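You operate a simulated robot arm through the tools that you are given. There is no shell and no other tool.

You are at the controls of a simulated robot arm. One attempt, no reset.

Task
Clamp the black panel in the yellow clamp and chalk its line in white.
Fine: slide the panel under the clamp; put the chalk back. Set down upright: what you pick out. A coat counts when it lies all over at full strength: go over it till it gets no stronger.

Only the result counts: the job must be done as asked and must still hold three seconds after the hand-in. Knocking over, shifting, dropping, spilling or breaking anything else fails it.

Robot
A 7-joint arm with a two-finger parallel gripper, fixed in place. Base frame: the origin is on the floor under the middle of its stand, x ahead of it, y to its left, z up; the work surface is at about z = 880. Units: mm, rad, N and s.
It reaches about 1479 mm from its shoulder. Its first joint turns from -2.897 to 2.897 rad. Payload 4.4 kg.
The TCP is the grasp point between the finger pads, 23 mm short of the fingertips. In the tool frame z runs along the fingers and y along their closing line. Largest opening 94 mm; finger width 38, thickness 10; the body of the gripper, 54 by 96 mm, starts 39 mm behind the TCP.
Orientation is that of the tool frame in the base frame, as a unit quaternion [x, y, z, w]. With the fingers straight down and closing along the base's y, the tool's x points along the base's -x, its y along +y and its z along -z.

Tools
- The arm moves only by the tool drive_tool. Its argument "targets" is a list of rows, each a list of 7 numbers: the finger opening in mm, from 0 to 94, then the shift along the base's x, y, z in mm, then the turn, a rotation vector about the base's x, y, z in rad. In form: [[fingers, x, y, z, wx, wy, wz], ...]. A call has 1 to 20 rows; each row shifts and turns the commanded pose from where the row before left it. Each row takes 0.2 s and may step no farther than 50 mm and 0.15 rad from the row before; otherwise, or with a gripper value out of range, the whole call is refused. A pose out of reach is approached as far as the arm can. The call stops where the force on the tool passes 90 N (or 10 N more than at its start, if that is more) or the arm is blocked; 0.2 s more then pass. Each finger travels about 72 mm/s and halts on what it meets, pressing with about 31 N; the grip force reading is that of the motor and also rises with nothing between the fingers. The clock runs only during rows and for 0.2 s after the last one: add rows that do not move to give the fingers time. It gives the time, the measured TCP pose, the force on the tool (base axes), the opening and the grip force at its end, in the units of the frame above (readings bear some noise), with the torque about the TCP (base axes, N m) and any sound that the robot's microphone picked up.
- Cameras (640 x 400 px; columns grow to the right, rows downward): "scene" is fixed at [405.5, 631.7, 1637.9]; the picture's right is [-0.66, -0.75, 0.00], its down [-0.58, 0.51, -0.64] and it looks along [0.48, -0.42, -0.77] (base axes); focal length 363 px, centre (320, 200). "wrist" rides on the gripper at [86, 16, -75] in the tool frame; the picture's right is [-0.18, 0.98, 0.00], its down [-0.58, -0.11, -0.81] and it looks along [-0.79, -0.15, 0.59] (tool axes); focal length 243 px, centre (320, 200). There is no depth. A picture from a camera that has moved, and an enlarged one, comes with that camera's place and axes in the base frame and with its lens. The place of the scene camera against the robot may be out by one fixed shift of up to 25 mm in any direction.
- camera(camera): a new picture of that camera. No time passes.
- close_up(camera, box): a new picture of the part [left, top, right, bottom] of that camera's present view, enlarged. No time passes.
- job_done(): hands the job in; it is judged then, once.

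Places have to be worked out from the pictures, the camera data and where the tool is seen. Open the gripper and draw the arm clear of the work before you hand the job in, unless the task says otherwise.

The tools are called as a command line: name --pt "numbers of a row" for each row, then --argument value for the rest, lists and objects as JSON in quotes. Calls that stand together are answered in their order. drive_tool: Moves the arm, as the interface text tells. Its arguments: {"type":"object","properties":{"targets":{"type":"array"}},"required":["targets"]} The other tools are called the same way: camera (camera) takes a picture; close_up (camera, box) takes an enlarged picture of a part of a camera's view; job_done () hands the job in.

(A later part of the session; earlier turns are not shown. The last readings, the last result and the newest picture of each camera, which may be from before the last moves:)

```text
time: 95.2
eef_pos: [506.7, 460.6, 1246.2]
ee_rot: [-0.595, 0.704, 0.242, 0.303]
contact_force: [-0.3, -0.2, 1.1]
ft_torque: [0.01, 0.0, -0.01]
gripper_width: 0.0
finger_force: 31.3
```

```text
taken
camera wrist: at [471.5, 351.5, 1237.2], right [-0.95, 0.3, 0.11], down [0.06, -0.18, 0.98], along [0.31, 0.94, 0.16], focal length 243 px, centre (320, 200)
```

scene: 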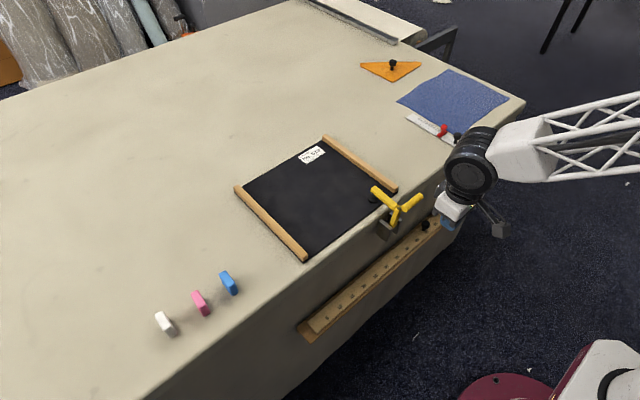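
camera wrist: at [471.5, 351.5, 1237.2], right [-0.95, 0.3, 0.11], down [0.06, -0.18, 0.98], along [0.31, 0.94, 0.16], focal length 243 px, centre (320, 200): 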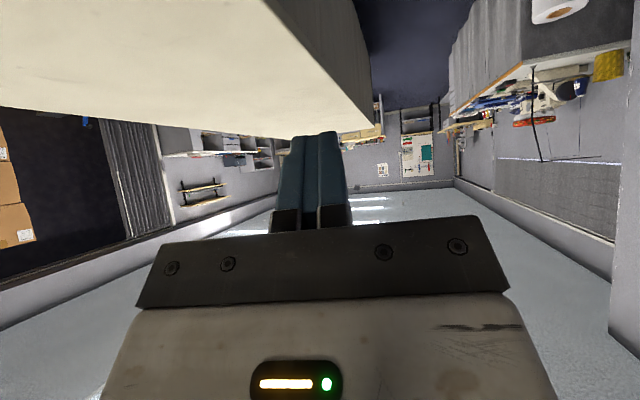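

close_up --camera "wrist" --box '[440, 0, 640, 170]'

close_up --camera "wrist" --box '[340, 80, 460, 190]'

drive_tool --pt "0 0 0 0 0 0 0.14" --pt "0 0 0 0 0 0 0.14" --pt "0 0 0 0 0 0 0.14" --pt "0 0 0 0 0 0 0.14" --pt "0 0 0 0 0 0 0.14" --pt "0 0 0 0 0 0 0.14" --pt "0 0 0 0 0 0 0"

camera --camera "wrist"

```text
2.35 times, centred on (540, 85) of wrist
camera zoom: at [471.5, 351.5, 1237.2], right [-0.95, 0.3, 0.11], down [0.06, -0.18, 0.98], along [0.31, 0.94, 0.16], focal length 571 px, centre (-198, 471)
```

zoom: 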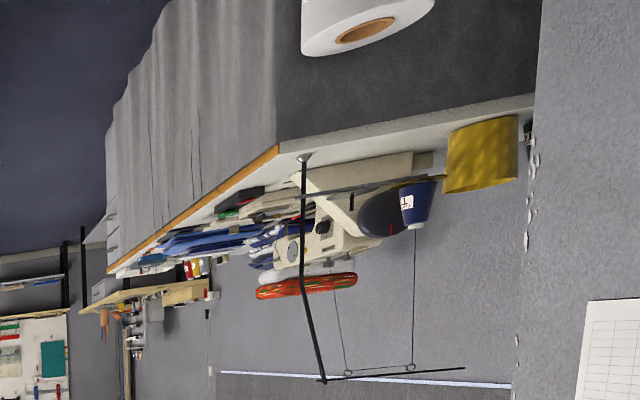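

```text
3.64 times, centred on (400, 135) of wrist
camera zoom: at [471.5, 351.5, 1237.2], right [-0.95, 0.3, 0.11], down [0.06, -0.18, 0.98], along [0.31, 0.94, 0.16], focal length 882 px, centre (29, 436)
```

zoom: 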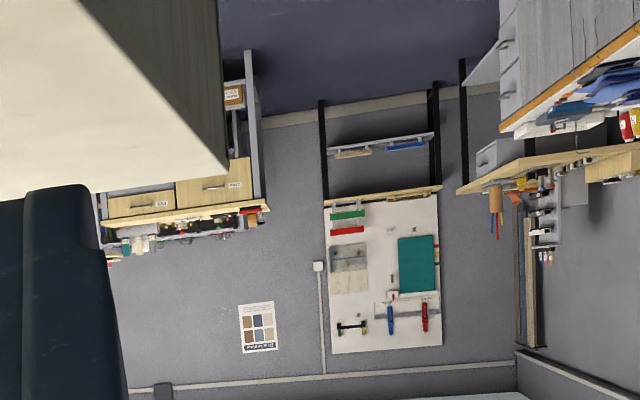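

```text
time: 96.8
eef_pos: [506.3, 460.9, 1246.5]
ee_rot: [0.831, -0.4, -0.344, -0.178]
contact_force: [-0.5, 0.2, 0.0]
ft_torque: [-0.02, 0.03, 0.02]
gripper_width: 0.2
finger_force: 30.8
```

```text
taken
camera wrist: at [564.1, 362.1, 1237.6], right [-0.86, -0.51, 0.11], down [0.17, -0.08, 0.98], along [-0.49, 0.86, 0.16], focal length 243 px, centre (320, 200)
```

wrist: 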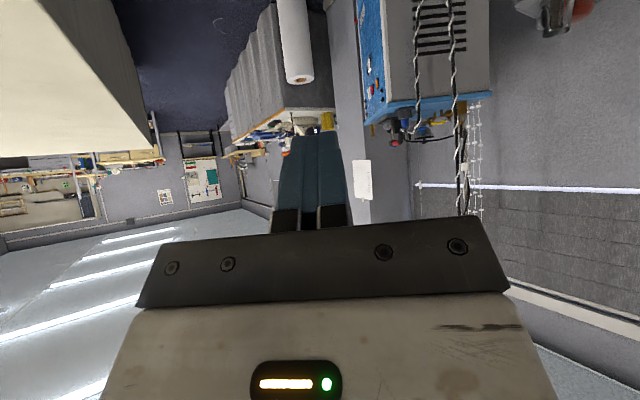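

There is a white chart with a grid on a pillar right here. Zooming in on it.

close_up --camera "wrist" --box '[340, 150, 390, 210]'

close_up --camera "wrist" --box '[348, 155, 378, 180]'

close_up --camera "wrist" --box '[348, 178, 378, 203]'

close_up --camera "wrist" --box '[340, 0, 520, 150]'

```text
6.67 times, centred on (365, 180) of wrist
camera zoom: at [564.1, 362.1, 1237.6], right [-0.86, -0.51, 0.11], down [0.17, -0.08, 0.98], along [-0.49, 0.86, 0.16], focal length 1618 px, centre (20, 333)
```

zoom: 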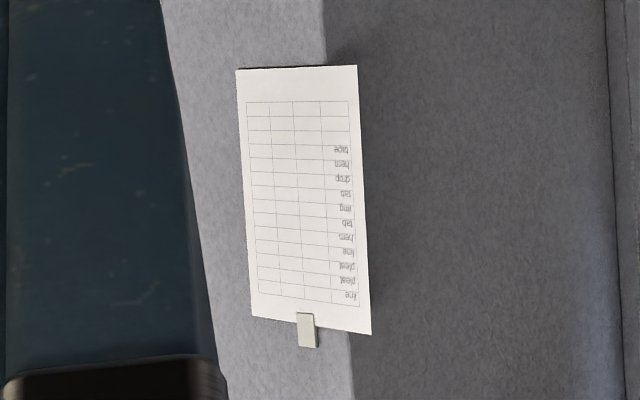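

```text
16.00 times, centred on (363, 168) of wrist
camera zoom: at [564.1, 362.1, 1237.6], right [-0.86, -0.51, 0.11], down [0.17, -0.08, 0.98], along [-0.49, 0.86, 0.16], focal length 3882 px, centre (-368, 720)
```

zoom: 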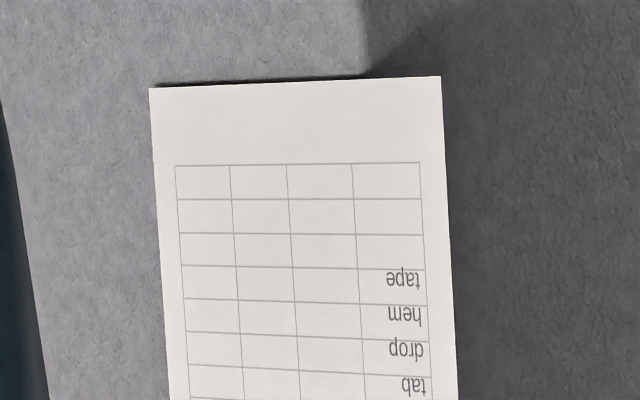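

```text
16.00 times, centred on (363, 190) of wrist
camera zoom: at [564.1, 362.1, 1237.6], right [-0.86, -0.51, 0.11], down [0.17, -0.08, 0.98], along [-0.49, 0.86, 0.16], focal length 3882 px, centre (-368, 352)
```

zoom: 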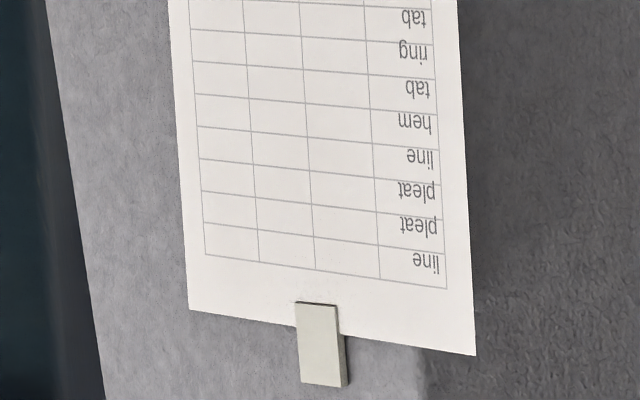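

```text
2.67 times, centred on (430, 75) of wrist
camera zoom: at [564.1, 362.1, 1237.6], right [-0.86, -0.51, 0.11], down [0.17, -0.08, 0.98], along [-0.49, 0.86, 0.16], focal length 647 px, centre (27, 533)
```

zoom: 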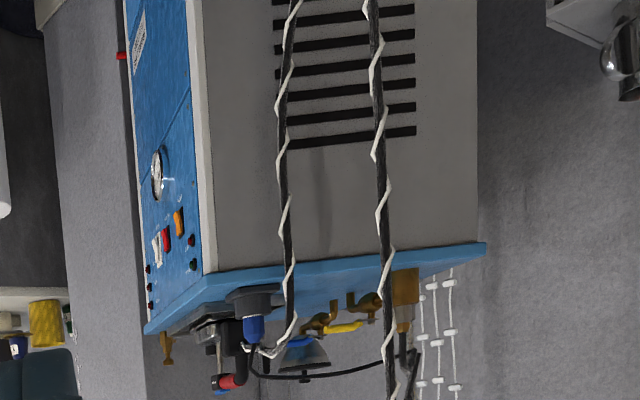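

That chart is only filler text. So I'll return and do a thorough close-range scan of the whole clamped panel with the wrist camera.

drive_tool --pt "0 10 -10 0 0 0 -0.14" --pt "0 10 -10 0 0 0 -0.14" --pt "0 10 -10 0 0 0 -0.14" --pt "0 10 -10 0 0 0 -0.14" --pt "0 10 -10 0 0 0 -0.14" --pt "0 10 -10 0 0 0 -0.14" --pt "0 10 -10 0 0 0 -0.14" --pt "0 10 -10 0 0 0 -0.14" --pt "0 10 -10 0 0 0 -0.14" --pt "0 20 -10 0 0 0 -0.14" --pt "0 20 -10 0 0 0 -0.14" --pt "0 20 -10 0 0 0 -0.14" --pt "0 20 0 0 0 0 -0.14" --pt "0 20 0 0 0 0 -0.14" --pt "0 20 0 0 0 0 -0.14" --pt "0 20 0 0 0 0 -0.14" --pt "0 0 0 0 0 0 0"

drive_tool --pt "0 15 -5 -30 0 0.13 0" --pt "0 15 -5 -30 0 0.13 0" --pt "0 15 -5 -30 0 0.13 0" --pt "0 15 -5 -30 0 0.13 0" --pt "0 15 -5 -30 0 0.13 0" --pt "0 15 -5 -30 0 0.13 0" --pt "0 15 -5 -30 0 0.13 0" --pt "0 10 -5 -30 0 0.13 0" --pt "0 10 -5 -30 0 0.13 0" --pt "0 10 0 -30 0 0.13 0" --pt "0 0 0 0 0 0 0"

camera --camera "wrist"

```text
time: 100.4
eef_pos: [735.6, 340.6, 1248.2]
ee_rot: [0.0, 0.922, -0.011, 0.387]
contact_force: [-0.1, 0.6, -0.6]
ft_torque: [0.0, 0.0, -0.01]
gripper_width: 0.0
finger_force: 30.9
```

```text
time: 102.8
eef_pos: [869.6, 295.8, 947.0]
ee_rot: [-0.007, 0.968, -0.007, -0.25]
contact_force: [-0.2, -0.6, -0.2]
ft_torque: [-0.01, 0.0, 0.0]
gripper_width: 0.0
finger_force: 31.0
```

```text
taken
camera wrist: at [831.7, 312.8, 1054.4], right [0.14, 0.98, -0.1], down [0.9, -0.09, 0.43], along [0.41, -0.15, -0.9], focal length 243 px, centre (320, 200)
```

wrist: 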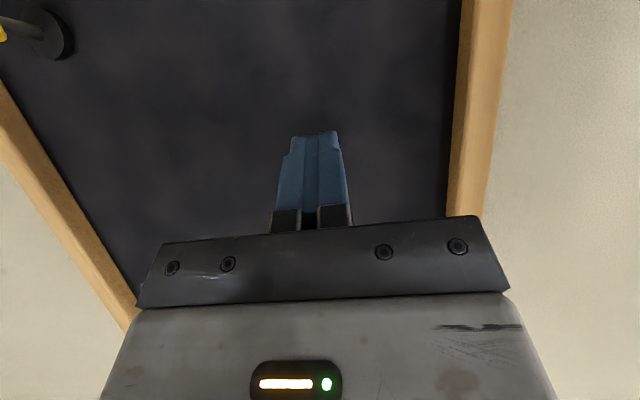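

close_up --camera "wrist" --box '[60, 0, 260, 125]'

close_up --camera "wrist" --box '[250, 0, 460, 131]'

close_up --camera "wrist" --box '[60, 110, 280, 245]'

close_up --camera "wrist" --box '[340, 110, 500, 220]'

close_up --camera "wrist" --box '[0, 0, 100, 62]'

```text
3.20 times, centred on (160, 62) of wrist
camera zoom: at [831.7, 312.8, 1054.4], right [0.14, 0.98, -0.1], down [0.9, -0.09, 0.43], along [0.41, -0.15, -0.9], focal length 776 px, centre (832, 640)
```

zoom: 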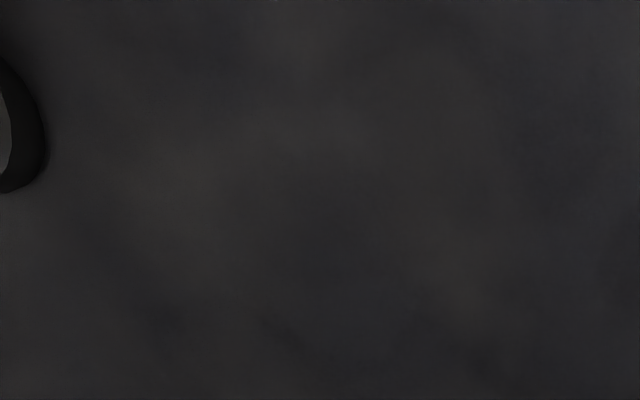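

```text
3.05 times, centred on (355, 66) of wrist
camera zoom: at [831.7, 312.8, 1054.4], right [0.14, 0.98, -0.1], down [0.9, -0.09, 0.43], along [0.41, -0.15, -0.9], focal length 739 px, centre (213, 610)
```

zoom: 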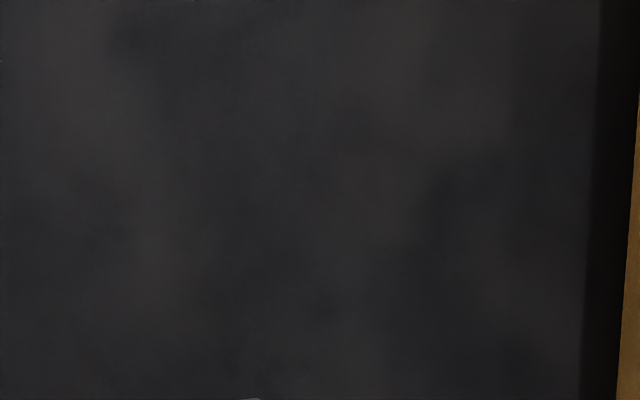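

```text
2.91 times, centred on (170, 178) of wrist
camera zoom: at [831.7, 312.8, 1054.4], right [0.14, 0.98, -0.1], down [0.9, -0.09, 0.43], along [0.41, -0.15, -0.9], focal length 706 px, centre (756, 266)
```

zoom: 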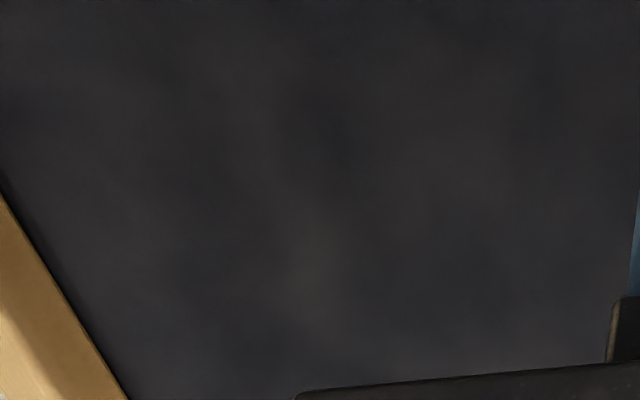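

```text
3.64 times, centred on (420, 165) of wrist
camera zoom: at [831.7, 312.8, 1054.4], right [0.14, 0.98, -0.1], down [0.9, -0.09, 0.43], along [0.41, -0.15, -0.9], focal length 882 px, centre (-44, 327)
```

zoom: 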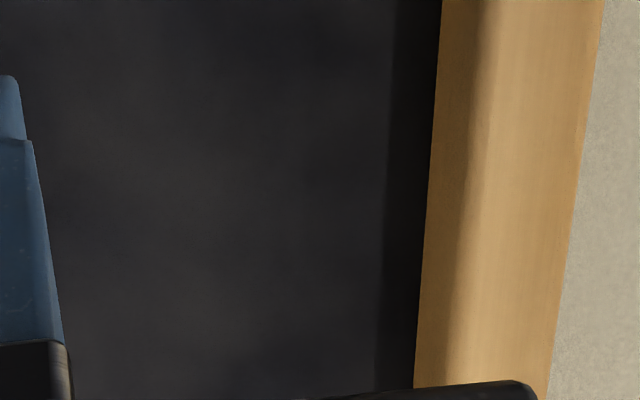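

```text
6.40 times, centred on (50, 31) of wrist
camera zoom: at [831.7, 312.8, 1054.4], right [0.14, 0.98, -0.1], down [0.9, -0.09, 0.43], along [0.41, -0.15, -0.9], focal length 1553 px, centre (2048, 1282)
```

zoom: 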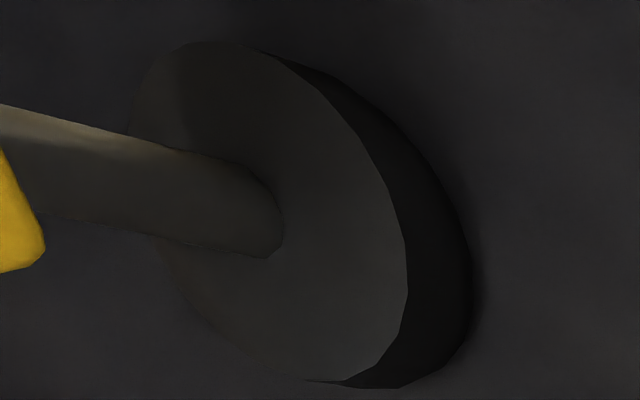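

One thing stands out: along the inner side of the y‑high batten there is a sharply bounded, darker band about 10 mm wide – on the side the scene camera cannot see. I'll inspect that band closely, especially its ends, to see whether it is a shadow or the line.

close_up --camera "wrist" --box '[420, 0, 520, 62]'

close_up --camera "wrist" --box '[420, 60, 520, 122]'

close_up --camera "wrist" --box '[420, 150, 520, 222]'

close_up --camera "wrist" --box '[0, 70, 140, 300]'

```text
6.40 times, centred on (470, 31) of wrist
camera zoom: at [831.7, 312.8, 1054.4], right [0.14, 0.98, -0.1], down [0.9, -0.09, 0.43], along [0.41, -0.15, -0.9], focal length 1553 px, centre (-640, 1282)
```

zoom: 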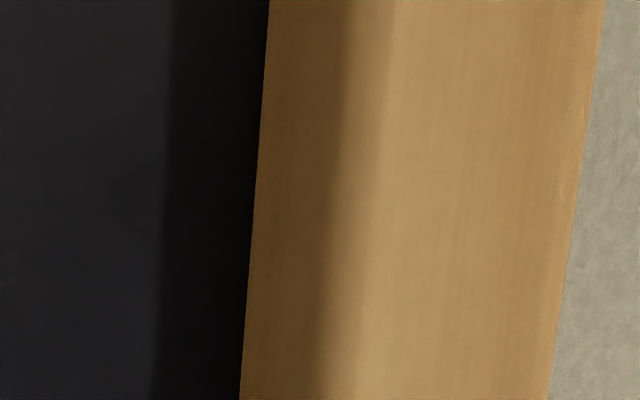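

```text
6.40 times, centred on (470, 91) of wrist
camera zoom: at [831.7, 312.8, 1054.4], right [0.14, 0.98, -0.1], down [0.9, -0.09, 0.43], along [0.41, -0.15, -0.9], focal length 1553 px, centre (-640, 898)
```

zoom: 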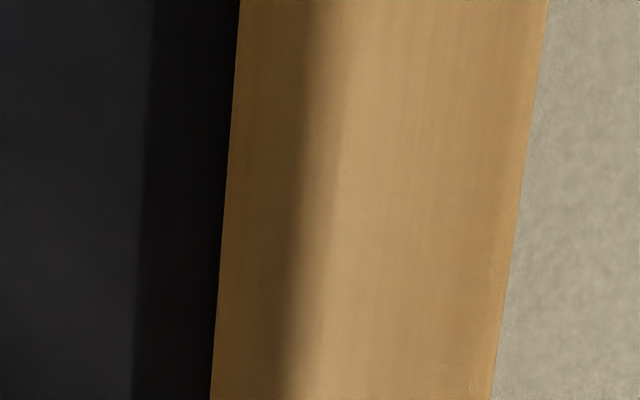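

```text
5.56 times, centred on (470, 186) of wrist
camera zoom: at [831.7, 312.8, 1054.4], right [0.14, 0.98, -0.1], down [0.9, -0.09, 0.43], along [0.41, -0.15, -0.9], focal length 1348 px, centre (-513, 278)
```

zoom: 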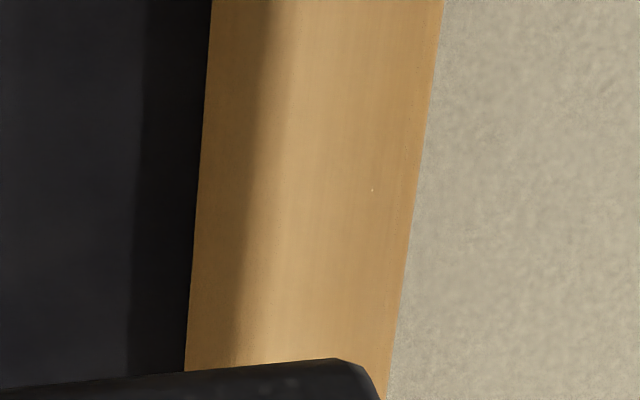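

```text
1.74 times, centred on (70, 185) of wrist
camera zoom: at [831.7, 312.8, 1054.4], right [0.14, 0.98, -0.1], down [0.9, -0.09, 0.43], along [0.41, -0.15, -0.9], focal length 422 px, centre (755, 226)
```

zoom: 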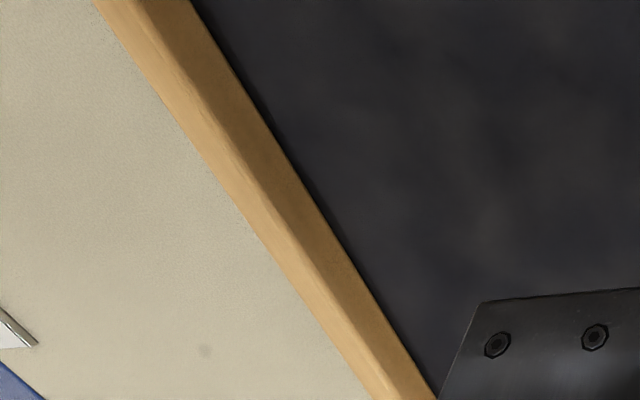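

The band is about 10 mm wide and sharply edged; I need to see its ends to tell a shadow from a painted line. Moving to view the front end, then the rear end.

drive_tool --pt "0 -40 10 0 0 0 0" --pt "0 -40 10 0 0 0 0" --pt "0 0 0 0 0 0 0"

camera --camera "wrist"

close_up --camera "wrist" --box '[360, 0, 520, 110]'

drive_tool --pt "0 45 0 0 0 0 0" --pt "0 45 0 0 0 0 0" --pt "0 45 0 0 0 0 0" --pt "0 45 0 0 0 0 0" --pt "0 45 0 0 0 0 0" --pt "0 0 0 0 0 0 0"

camera --camera "wrist"

close_up --camera "wrist" --box '[360, 0, 520, 110]'

```text
time: 103.6
eef_pos: [789.3, 316.8, 945.6]
ee_rot: [-0.008, 0.968, -0.008, -0.25]
contact_force: [1.2, 0.4, -0.1]
ft_torque: [-0.02, 0.01, -0.01]
gripper_width: 0.0
finger_force: 31.0
```

```text
taken
camera wrist: at [750.1, 333.0, 1052.4], right [0.14, 0.98, -0.1], down [0.9, -0.09, 0.43], along [0.41, -0.15, -0.9], focal length 243 px, centre (320, 200)
```

wrist: 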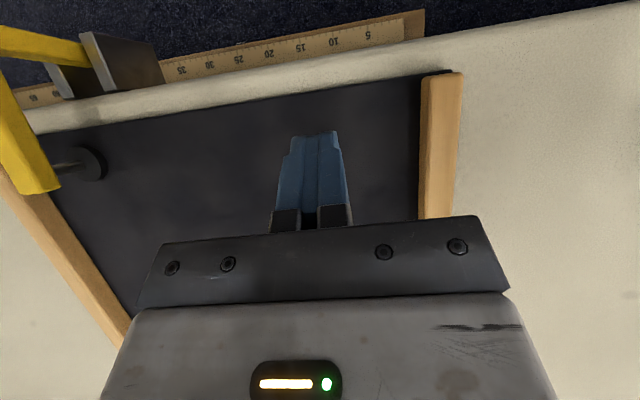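

```text
3.64 times, centred on (440, 55) of wrist
camera zoom: at [750.1, 333.0, 1052.4], right [0.14, 0.98, -0.1], down [0.9, -0.09, 0.43], along [0.41, -0.15, -0.9], focal length 882 px, centre (-116, 727)
```

zoom: 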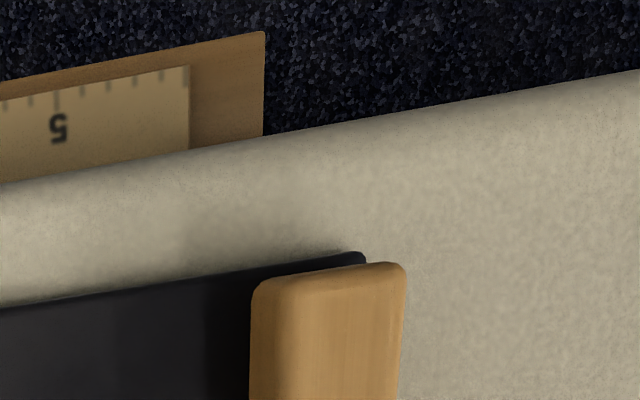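

```text
time: 105.0
eef_pos: [1016.6, 315.0, 946.8]
ee_rot: [-0.007, 0.968, -0.008, -0.249]
contact_force: [-0.5, 0.0, 0.4]
ft_torque: [0.01, 0.0, 0.0]
gripper_width: 0.0
finger_force: 31.0
```

```text
taken
camera wrist: at [976.8, 332.2, 1054.4], right [0.14, 0.98, -0.1], down [0.9, -0.09, 0.43], along [0.41, -0.15, -0.9], focal length 243 px, centre (320, 200)
```

wrist: 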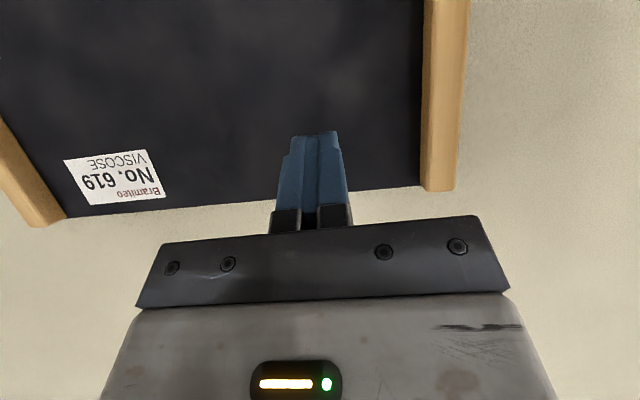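

```text
3.64 times, centred on (440, 55) of wrist
camera zoom: at [976.8, 332.2, 1054.4], right [0.14, 0.98, -0.1], down [0.9, -0.09, 0.43], along [0.41, -0.15, -0.9], focal length 882 px, centre (-116, 727)
```

zoom: 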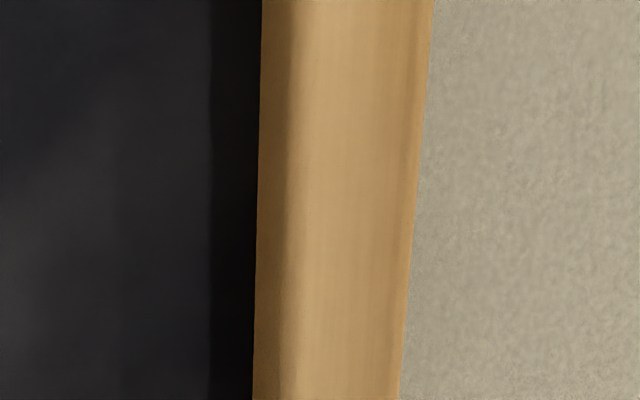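

The band continues past the panel onto the table as a soft shadow, so it's just the batten's shadow. I'll try one more physical clue — a low grazing view across the panel from the −y side toward the lights, where gloss differences would show.

drive_tool --pt "0 -5 -10 20 0 -0.12 0" --pt "0 -5 -10 20 0 -0.12 0" --pt "0 -5 -10 10 0 -0.12 0" --pt "0 -5 -10 0 0 -0.12 0" --pt "0 -5 -10 0 0 -0.12 0" --pt "0 -5 -10 0 0 -0.12 0" --pt "0 -5 -10 0 0 -0.13 0" --pt "0 -6 -18 0 0 0 0.143" --pt "0 -6 -18 0 0 0 0.143" --pt "0 -6 -18 0 0 0 0.143" --pt "0 -6 -18 0 0 0 0.143" --pt "0 -6 -18 0 0 0 0.143" --pt "0 -6 -18 0 0 0 0.143" --pt "0 -6 -18 0 0 0 0.143" --pt "0 -6 -18 0 0 0 0.143" --pt "0 -6 -18 -10 0 0 0.143" --pt "0 -6 -18 -10 0 0 0.143" --pt "0 -6 -18 -15 0 0 0.143" --pt "0 0 0 0 0 0 0"

camera --camera "wrist"

close_up --camera "wrist" --box '[0, 60, 290, 240]'

close_up --camera "wrist" --box '[340, 60, 630, 240]'

```text
time: 109.0
eef_pos: [915.6, 48.2, 963.3]
ee_rot: [0.7, -0.693, -0.115, -0.129]
contact_force: [0.3, 0.2, -0.1]
ft_torque: [0.02, 0.02, -0.03]
gripper_width: 0.0
finger_force: 31.1
```

```text
taken
camera wrist: at [901.0, -58.7, 1003.0], right [-0.99, 0.17, 0.04], down [0.09, 0.27, 0.96], along [0.15, 0.95, -0.28], focal length 243 px, centre (320, 200)
```

wrist: 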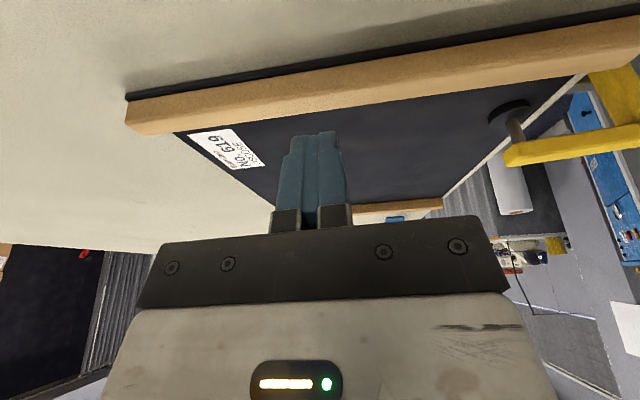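

```text
2.21 times, centred on (145, 150) of wrist
camera zoom: at [901.0, -58.7, 1003.0], right [-0.99, 0.17, 0.04], down [0.09, 0.27, 0.96], along [0.15, 0.95, -0.28], focal length 535 px, centre (706, 310)
```

zoom: 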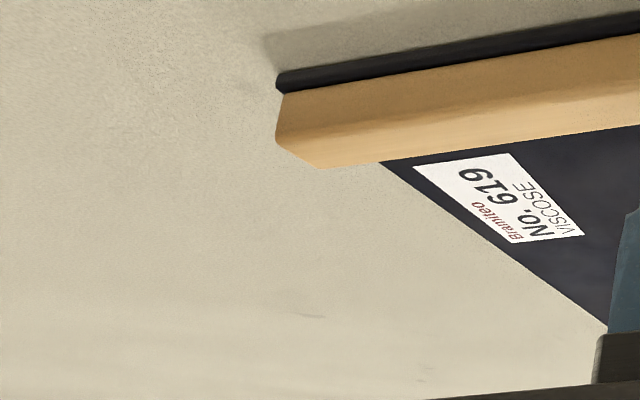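

```text
2.21 times, centred on (485, 150) of wrist
camera zoom: at [901.0, -58.7, 1003.0], right [-0.99, 0.17, 0.04], down [0.09, 0.27, 0.96], along [0.15, 0.95, -0.28], focal length 535 px, centre (-44, 310)
```

zoom: 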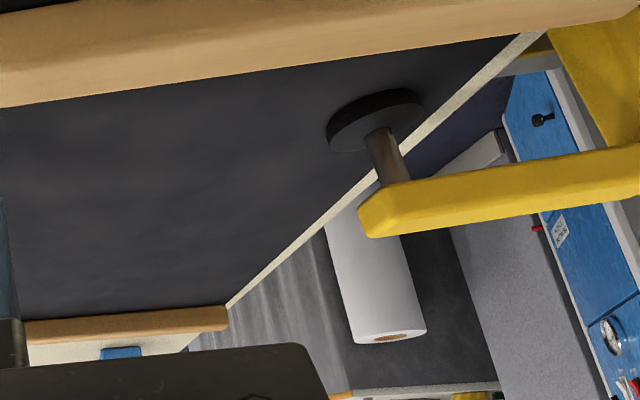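

Nothing at grazing angles either, so the line can't be seen before chalking; I'll fetch the white chalk and learn how it marks. First I'll go over to the chalks and look at their shape and pose.

drive_tool --pt "0 0 0 45 0 0 -0.143" --pt "0 0 0 40 0 0 -0.143" --pt "0 -15 35 10 0 0 -0.143" --pt "0 -15 40 0 0 0 -0.143" --pt "0 -15 40 0 0 0 -0.143" --pt "0 -15 40 0 0 0 -0.143" --pt "0 -15 40 0 0 0 -0.143" --pt "0 -15 40 0 0 0 -0.143" --pt "0 -15 40 0 0 0 -0.143" --pt "0 -15 40 0 0 0 -0.143" --pt "0 -15 40 0 0 0 -0.143" --pt "0 -15 40 0 0 0.12 0" --pt "0 -15 45 0 0 0.12 0" --pt "94 -15 45 0 0 0.12 0" --pt "94 -15 45 0 0 0 0" --pt "94 -15 45 0 0 0 0" --pt "94 -15 45 0 0 0 0" --pt "94 -11 42 0 0 0 0" --pt "94 0 0 0 0 0 0"

camera --camera "wrist"

camera --camera "scene"

```text
time: 113.0
eef_pos: [680.6, 709.8, 1057.8]
ee_rot: [-0.004, 1.0, -0.009, -0.006]
contact_force: [-1.5, -0.4, -0.2]
ft_torque: [0.0, -0.01, 0.01]
gripper_width: 93.9
finger_force: 0.2
```

```text
taken
camera wrist: at [594.9, 726.3, 1133.0], right [0.17, 0.98, -0.02], down [0.59, -0.09, 0.8], along [0.79, -0.15, -0.6], focal length 243 px, centre (320, 200)
```

wrist: 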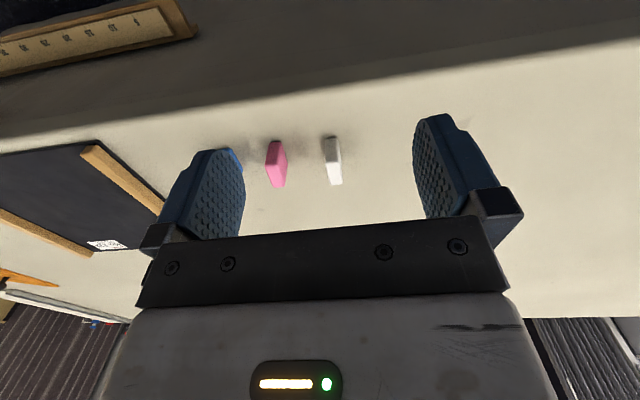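

```text
taken
```

scene: 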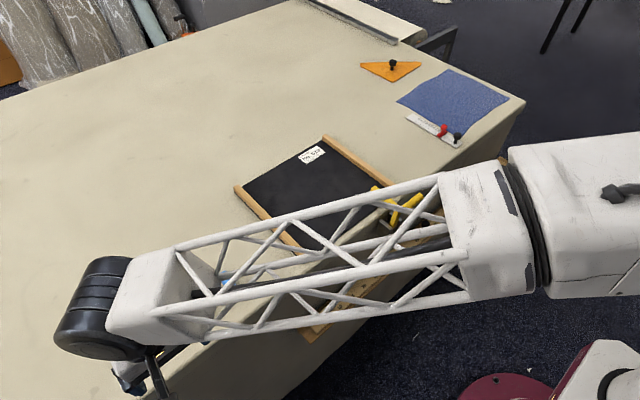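

The white and pink chalks are in view. I'll enlarge them to get their shape and pose.

close_up --camera "wrist" --box '[300, 120, 360, 200]'

close_up --camera "wrist" --box '[240, 110, 400, 210]'

```text
5.00 times, centred on (330, 160) of wrist
camera zoom: at [594.9, 726.3, 1133.0], right [0.17, 0.98, -0.02], down [0.59, -0.09, 0.8], along [0.79, -0.15, -0.6], focal length 1213 px, centre (270, 400)
```

zoom: 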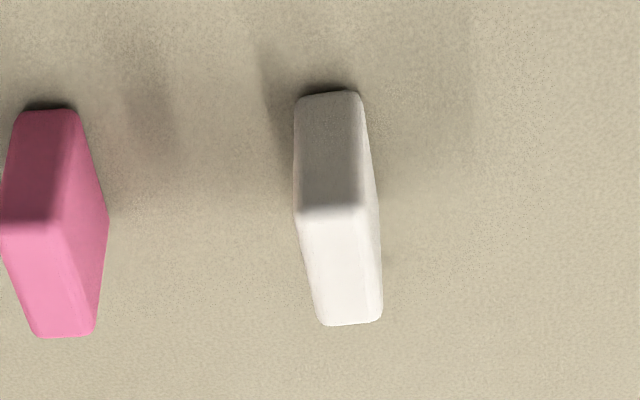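

```text
4.00 times, centred on (320, 160) of wrist
camera zoom: at [594.9, 726.3, 1133.0], right [0.17, 0.98, -0.02], down [0.59, -0.09, 0.8], along [0.79, -0.15, -0.6], focal length 970 px, centre (320, 360)
```

zoom: 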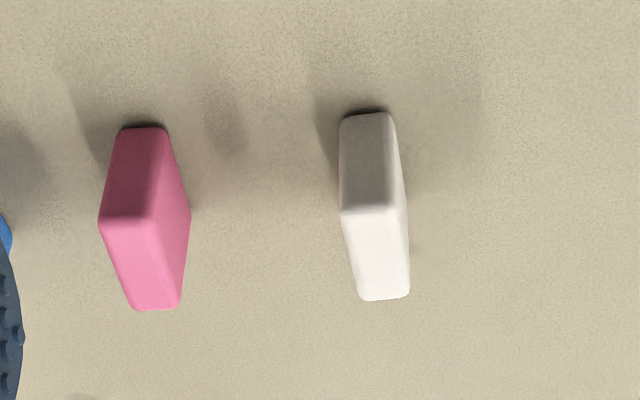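

The white chalk is an upright block about 40 (x) × 14.5 (y) × 43 (z) mm centred at (819.5, 701). I'll level the gripper, open to 50 mm and go above it.

drive_tool --pt "50 35 -3 -20 0.018 -0.012 -0.008" --pt "50 35 -2 -20 0 0 0" --pt "50 35 -2 -20 0 0 0" --pt "50 34 -2 -20 0 0 0" --pt "50 0 0 0 0 0 0"

camera --camera "wrist"

```text
time: 114.2
eef_pos: [820.4, 700.8, 979.0]
ee_rot: [-0.001, 1.0, 0.001, -0.001]
contact_force: [-0.7, 0.6, -0.6]
ft_torque: [-0.01, -0.03, -0.02]
gripper_width: 50.1
finger_force: 0.1
```

```text
taken
camera wrist: at [734.4, 717.5, 1053.6], right [0.18, 0.98, 0.0], down [0.58, -0.11, 0.81], along [0.79, -0.15, -0.59], focal length 243 px, centre (320, 200)
```

wrist: 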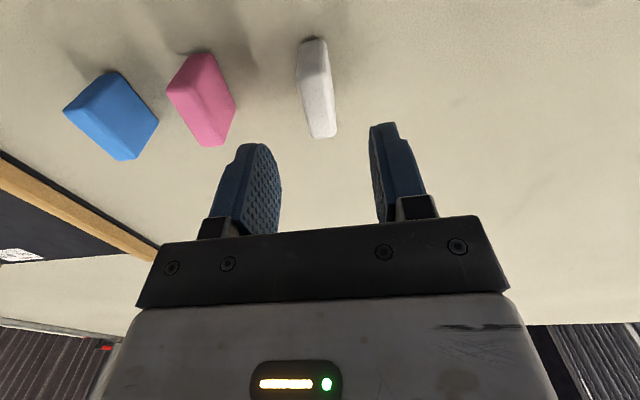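

The chalk is right between and below the fingers. Descending to grip its upper half.

drive_tool --pt "50 -1 0 -25 0 0 0" --pt "50 0 0 -20 0 0 0" --pt "50 0 0 -10 0 0 0" --pt "50 0 0 0 0 0 0" --pt "10 0 0 0 0 0 0" --pt "5 0 0 0 0 0 0" --pt "5 0 0 0 0 0 0"

camera --camera "wrist"

```text
time: 115.8
eef_pos: [818.0, 701.7, 923.5]
ee_rot: [-0.001, 1.0, 0.0, 0.0]
contact_force: [0.9, 0.7, -0.3]
ft_torque: [-0.01, 0.01, 0.0]
gripper_width: 17.2
finger_force: 31.4
```

```text
taken
camera wrist: at [733.3, 718.0, 997.6], right [0.18, 0.98, 0.0], down [0.58, -0.11, 0.81], along [0.79, -0.15, -0.59], focal length 243 px, centre (320, 200)
```

wrist: 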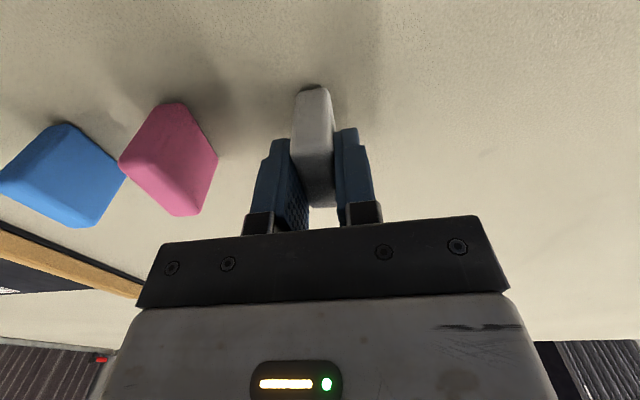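

Chalk gripped (17 mm). Its base is ~43.5 mm below the TCP. I'll lift it and carry it over the centre of the panel.

drive_tool --pt "5 0 0 20 0 0 0" --pt "5 0 0 30 0 0 0" --pt "5 0 0 30 0 0 0" --pt "5 8 -46 0 0 0 0" --pt "5 8 -46 0 0 0 0" --pt "5 8 -46 0 0 0 0" --pt "5 8 -46 0 0 0 0" --pt "5 8 -46 0 0 0 0" --pt "5 8 -46 0 0 0 0" --pt "5 8 -46 0 0 0 0" --pt "5 8 -46 0 0 0 0" --pt "5 8 -46 0 0 0 0" --pt "5 8 -46 0 0 0 0" --pt "5 2 -12 0 0 0 0" --pt "5 0 0 -30 0 0 0" --pt "5 0 0 -20 0 0 0" --pt "5 0 0 0 0 0 0"

camera --camera "wrist"

camera --camera "scene"

```text
time: 119.4
eef_pos: [897.6, 230.8, 951.9]
ee_rot: [-0.001, 1.0, 0.0, -0.001]
contact_force: [0.8, -1.3, -0.7]
ft_torque: [-0.03, 0.0, 0.03]
gripper_width: 17.0
finger_force: 31.1
```

```text
taken
camera wrist: at [811.7, 246.6, 1026.3], right [0.18, 0.98, 0.0], down [0.58, -0.11, 0.81], along [0.79, -0.15, -0.59], focal length 243 px, centre (320, 200)
```

wrist: 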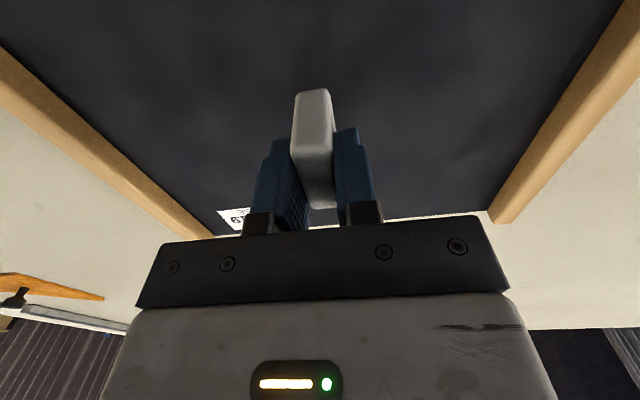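

```text
taken
```

scene: 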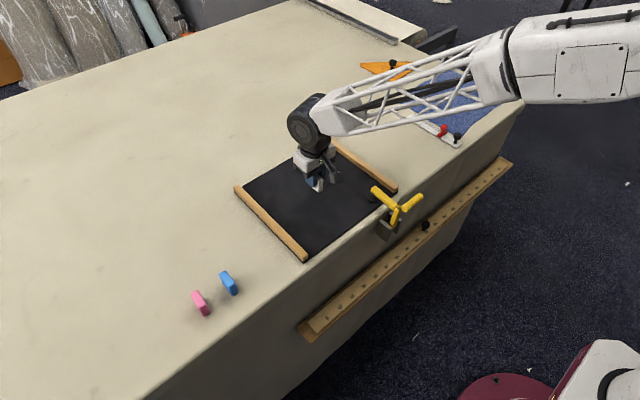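

Over the panel's centre. Lowering gently to contact.

drive_tool --pt "5 0 0 -10 0 0 0" --pt "5 0 0 -8 0 0 0" --pt "5 0 0 -3 0 0 0" --pt "5 0 0 0 0 0 0"

drive_tool --pt "5 0 0 -1 0 0 0" --pt "5 0 0 -1 0 0 0" --pt "5 0 0 0 0 0 0"

close_up --camera "scene" --box '[280, 150, 360, 210]'

```text
time: 120.4
eef_pos: [898.4, 228.9, 931.2]
ee_rot: [-0.001, 1.0, 0.0, -0.001]
contact_force: [0.3, -0.3, -0.8]
ft_torque: [-0.01, -0.01, 0.01]
gripper_width: 17.1
finger_force: 30.8
```

```text
time: 121.2
eef_pos: [899.3, 229.5, 930.0]
ee_rot: [-0.002, 1.0, 0.0, -0.001]
contact_force: [-0.5, 0.2, -0.9]
ft_torque: [-0.01, 0.0, -0.04]
gripper_width: 17.1
finger_force: 30.9
```

```text
6.67 times, centred on (320, 180) of scene
camera zoom: at [405.5, 631.7, 1637.9], right [-0.66, -0.75, 0.0], down [-0.58, 0.51, -0.64], along [0.48, -0.42, -0.77], focal length 2419 px, centre (320, 333)
```

zoom: 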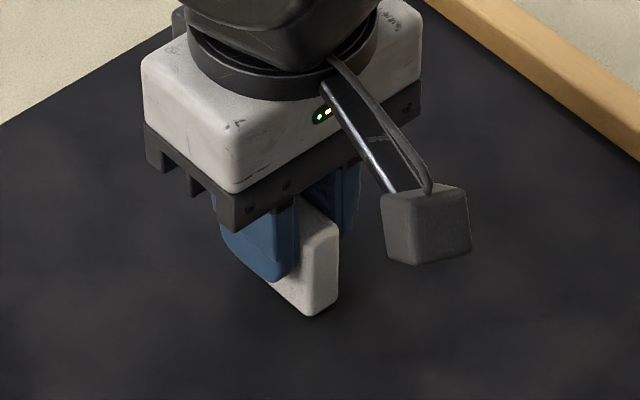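

No contact yet at z=930; continuing in 1 mm steps.

drive_tool --pt "5 0 0 -1 0 0 0" --pt "5 0 0 0 0 0 0"

drive_tool --pt "5 0 0 -1 0 0 0" --pt "5 0 0 0 0 0 0"

drive_tool --pt "5 0 0 -1 0 0 0" --pt "5 0 0 0 0 0 0"

```text
time: 121.8
eef_pos: [898.5, 228.4, 928.9]
ee_rot: [0.0, 1.0, 0.0, -0.001]
contact_force: [-1.5, 0.0, 2.9]
ft_torque: [-0.01, 0.02, -0.02]
gripper_width: 17.1
finger_force: 31.2
```

```text
time: 122.4
eef_pos: [899.4, 229.9, 928.4]
ee_rot: [0.0, 1.0, 0.0, 0.0]
contact_force: [1.0, -5.3, 14.1]
ft_torque: [-0.22, 0.07, 0.02]
gripper_width: 17.3
finger_force: 30.9
```

```text
time: 123.0
eef_pos: [899.6, 230.3, 928.9]
ee_rot: [-0.002, 1.0, 0.0, 0.0]
contact_force: [-6.0, -3.2, 30.6]
ft_torque: [-0.1, 0.39, 0.01]
gripper_width: 17.3
finger_force: 31.5
```

Contact: 30 N at z≈928.5 (panel top ≈ 885). I'll lift off and see what mark, if any, the chalk left here.

drive_tool --pt "5 0 0 10 0 0 0" --pt "5 0 0 30 0 0 0" --pt "5 20 -20 35 0 0 0" --pt "5 40 -20 20 0 0 0" --pt "5 40 0 0 0 0 0" --pt "5 40 0 0 0 0 0" --pt "5 0 0 0 0 0 0"

close_up --camera "scene" --box '[230, 130, 410, 265]'

camera --camera "wrist"

```text
time: 124.6
eef_pos: [1040.6, 188.6, 1019.2]
ee_rot: [-0.001, 1.0, 0.0, -0.002]
contact_force: [-0.5, 0.1, -0.8]
ft_torque: [0.01, 0.01, -0.01]
gripper_width: 17.1
finger_force: 31.4
```

```text
2.96 times, centred on (320, 198) of scene
camera zoom: at [405.5, 631.7, 1637.9], right [-0.66, -0.75, 0.0], down [-0.58, 0.51, -0.64], along [0.48, -0.42, -0.77], focal length 1075 px, centre (320, 207)
```

zoom: 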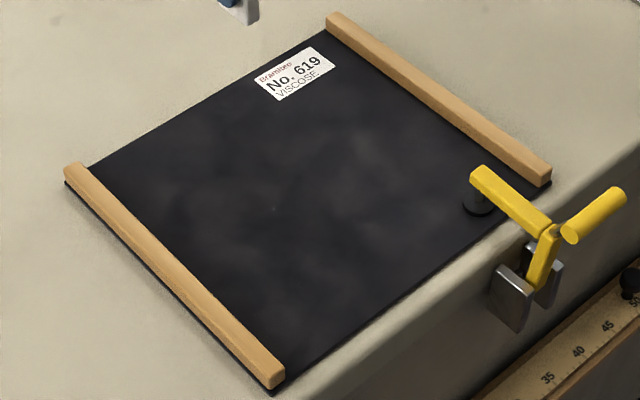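

```text
taken
camera wrist: at [955.3, 204.3, 1094.1], right [0.18, 0.98, 0.0], down [0.58, -0.11, 0.81], along [0.79, -0.15, -0.59], focal length 243 px, centre (320, 200)
```

wrist: 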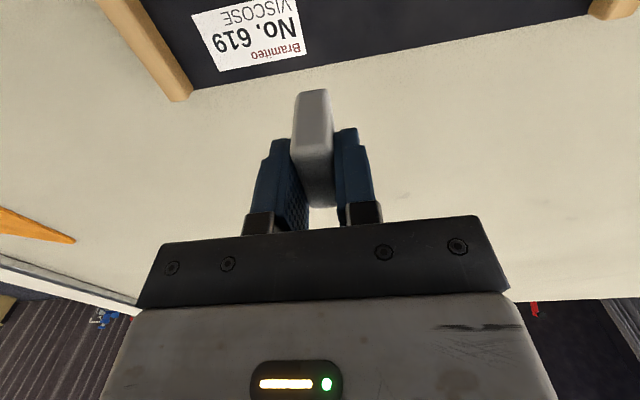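

No mark from a plain press at the centre. I notice a tiny light speck near px (305, 201); I'll zoom there and around where the chalk touched.

close_up --camera "scene" --box '[285, 188, 325, 213]'

close_up --camera "scene" --box '[300, 175, 340, 200]'

close_up --camera "scene" --box '[270, 160, 370, 222]'

```text
16.00 times, centred on (305, 200) of scene
camera zoom: at [405.5, 631.7, 1637.9], right [-0.66, -0.75, 0.0], down [-0.58, 0.51, -0.64], along [0.48, -0.42, -0.77], focal length 5806 px, centre (560, 192)
```

zoom: 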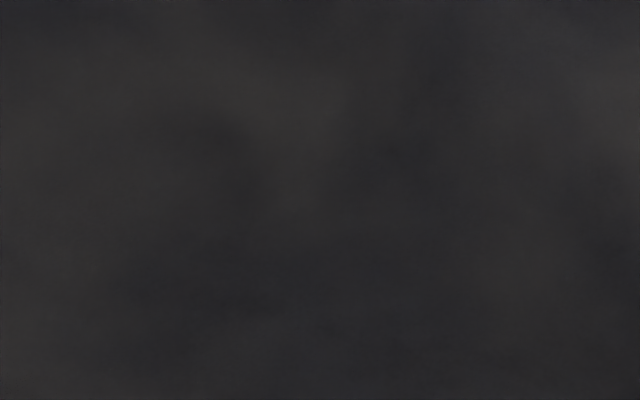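

```text
16.00 times, centred on (320, 188) of scene
camera zoom: at [405.5, 631.7, 1637.9], right [-0.66, -0.75, 0.0], down [-0.58, 0.51, -0.64], along [0.48, -0.42, -0.77], focal length 5806 px, centre (320, 400)
```

zoom: 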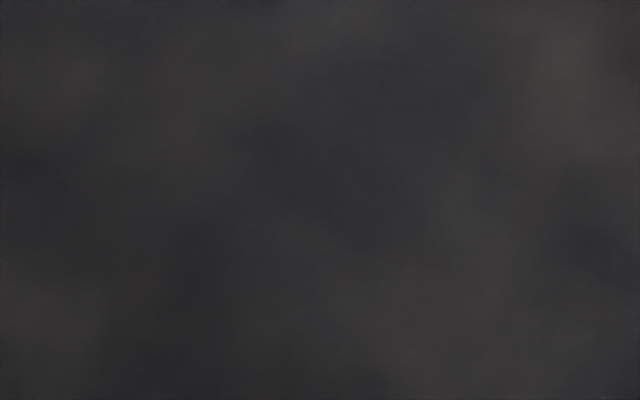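

```text
6.40 times, centred on (320, 191) of scene
camera zoom: at [405.5, 631.7, 1637.9], right [-0.66, -0.75, 0.0], down [-0.58, 0.51, -0.64], along [0.48, -0.42, -0.77], focal length 2322 px, centre (320, 258)
```

zoom: 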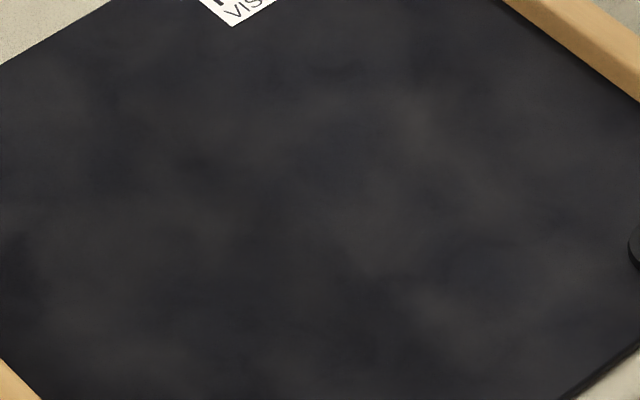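

A press leaves nothing off the line, so sweeping lightly with the chalk is a safe way to find it. I'll sweep along y across the middle of the panel (x≈900) with ~12 N.

drive_tool --pt "5 -46 20 0 0 0 0" --pt "5 -46 40 0 0 0 0" --pt "5 -46 41 0 0 0 0" --pt "5 -2 40 -20 0 0 0" --pt "5 0 0 -40 0 0 0" --pt "5 0 0 -20 0 0 0" --pt "5 0 0 -6 0 0 0" --pt "5 0 0 0 0 0 0"

drive_tool --pt "5 0 0 -2 0 0 0" --pt "5 0 0 -2 0 0 0" --pt "5 0 0 -1 0 0 0" --pt "5 0 0 0 0 0 0"

```text
refused: row 1 steps farther than a row can; nothing moved
```

```text
time: 125.6
eef_pos: [1039.8, 190.5, 1015.1]
ee_rot: [0.0, 1.0, 0.0, -0.001]
contact_force: [0.7, 0.2, 0.0]
ft_torque: [0.03, 0.04, -0.01]
gripper_width: 17.2
finger_force: 31.4
```

The first batch was refused (a step was too long) and only a small 5 mm descent in free air happened. I'll redo the approach with shorter steps.

drive_tool --pt "5 -35 30 0 0 0 0" --pt "5 -35 30 0 0 0 0" --pt "5 -35 30 0 0 0 0" --pt "5 -35 30 0 0 0 0" --pt "5 0 20 -30 0 0 0" --pt "5 0 0 -30 0 0 0" --pt "5 0 0 -20 0 0 0" --pt "5 0 0 0 0 0 0"

```text
time: 127.4
eef_pos: [897.6, 328.8, 936.6]
ee_rot: [-0.001, 1.0, 0.0, -0.001]
contact_force: [0.3, 0.1, -1.1]
ft_torque: [0.01, -0.02, -0.01]
gripper_width: 17.4
finger_force: 31.8
```

drive_tool --pt "5 0 0 -4 0 0 0" --pt "5 0 0 -2 0 0 0" --pt "5 0 0 0 0 0 0"

drive_tool --pt "5 0 0 -1 0 0 0" --pt "5 0 0 0 0 0 0"

```text
time: 128.2
eef_pos: [898.3, 329.1, 931.5]
ee_rot: [-0.001, 1.0, -0.001, -0.001]
contact_force: [-0.3, -0.4, -0.3]
ft_torque: [0.03, 0.04, 0.0]
gripper_width: 16.9
finger_force: 30.9
```

```text
time: 128.8
eef_pos: [898.9, 329.2, 928.5]
ee_rot: [-0.001, 1.0, 0.0, -0.001]
contact_force: [-0.2, 0.3, -0.9]
ft_torque: [0.03, -0.01, 0.04]
gripper_width: 17.2
finger_force: 31.3
```

drive_tool --pt "5 0 0 -1 0 0 0" --pt "5 0 0 0 0 0 0"

drive_tool --pt "5 0 0 -0.7 0 0 0" --pt "5 0 0 0 0 0 0"

```text
time: 129.4
eef_pos: [898.6, 329.7, 929.2]
ee_rot: [-0.001, 1.0, 0.0, -0.001]
contact_force: [0.2, -0.5, 0.3]
ft_torque: [-0.02, -0.01, -0.01]
gripper_width: 17.2
finger_force: 31.4
```

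```text
time: 130.0
eef_pos: [898.8, 330.1, 929.4]
ee_rot: [-0.002, 1.0, 0.0, -0.001]
contact_force: [-0.7, 0.8, 6.3]
ft_torque: [-0.01, 0.0, -0.01]
gripper_width: 17.1
finger_force: 30.8
```

Light contact (6 N). Press slightly more and sweep −y across the panel.

drive_tool --pt "5 0 0 -0.6 0 0 0" --pt "5 0 -10 0 0 0 0" --pt "5 0 -10 0 0 0 0" --pt "5 0 -10 0 0 0 0" --pt "5 0 -10 0 0 0 0" --pt "5 0 -10 0 0 0 0" --pt "5 0 -10 0 0 0 0" --pt "5 0 -10 0 0 0 0" --pt "5 0 -10 0 0 0 0" --pt "5 0 -10 0 0 0 0" --pt "5 0 -10 0 0 0 0" --pt "5 0 0 0 0 0 0"

close_up --camera "scene" --box '[230, 130, 410, 265]'

camera --camera "wrist"

```text
time: 132.6
eef_pos: [899.4, 228.5, 927.4]
ee_rot: [0.0, 1.0, 0.0, -0.001]
contact_force: [0.8, 12.0, 30.0]
ft_torque: [0.34, -0.07, 0.03]
gripper_width: 17.4
finger_force: 30.5
```

```text
2.96 times, centred on (320, 198) of scene
camera zoom: at [405.5, 631.7, 1637.9], right [-0.66, -0.75, 0.0], down [-0.58, 0.51, -0.64], along [0.48, -0.42, -0.77], focal length 1075 px, centre (320, 207)
```

zoom: 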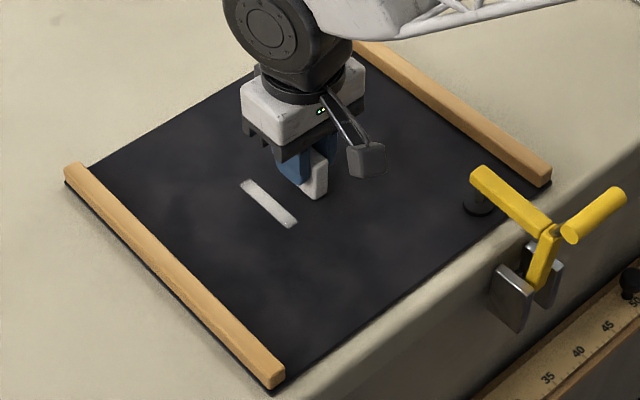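

```text
taken
camera wrist: at [813.8, 245.2, 1002.3], right [0.18, 0.98, 0.0], down [0.58, -0.11, 0.81], along [0.79, -0.15, -0.59], focal length 243 px, centre (320, 200)
```

wrist: 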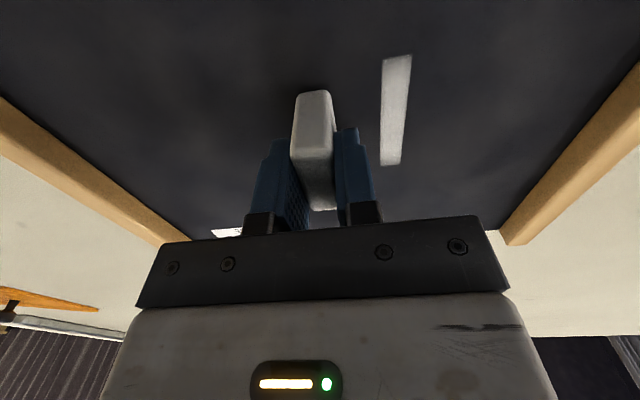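

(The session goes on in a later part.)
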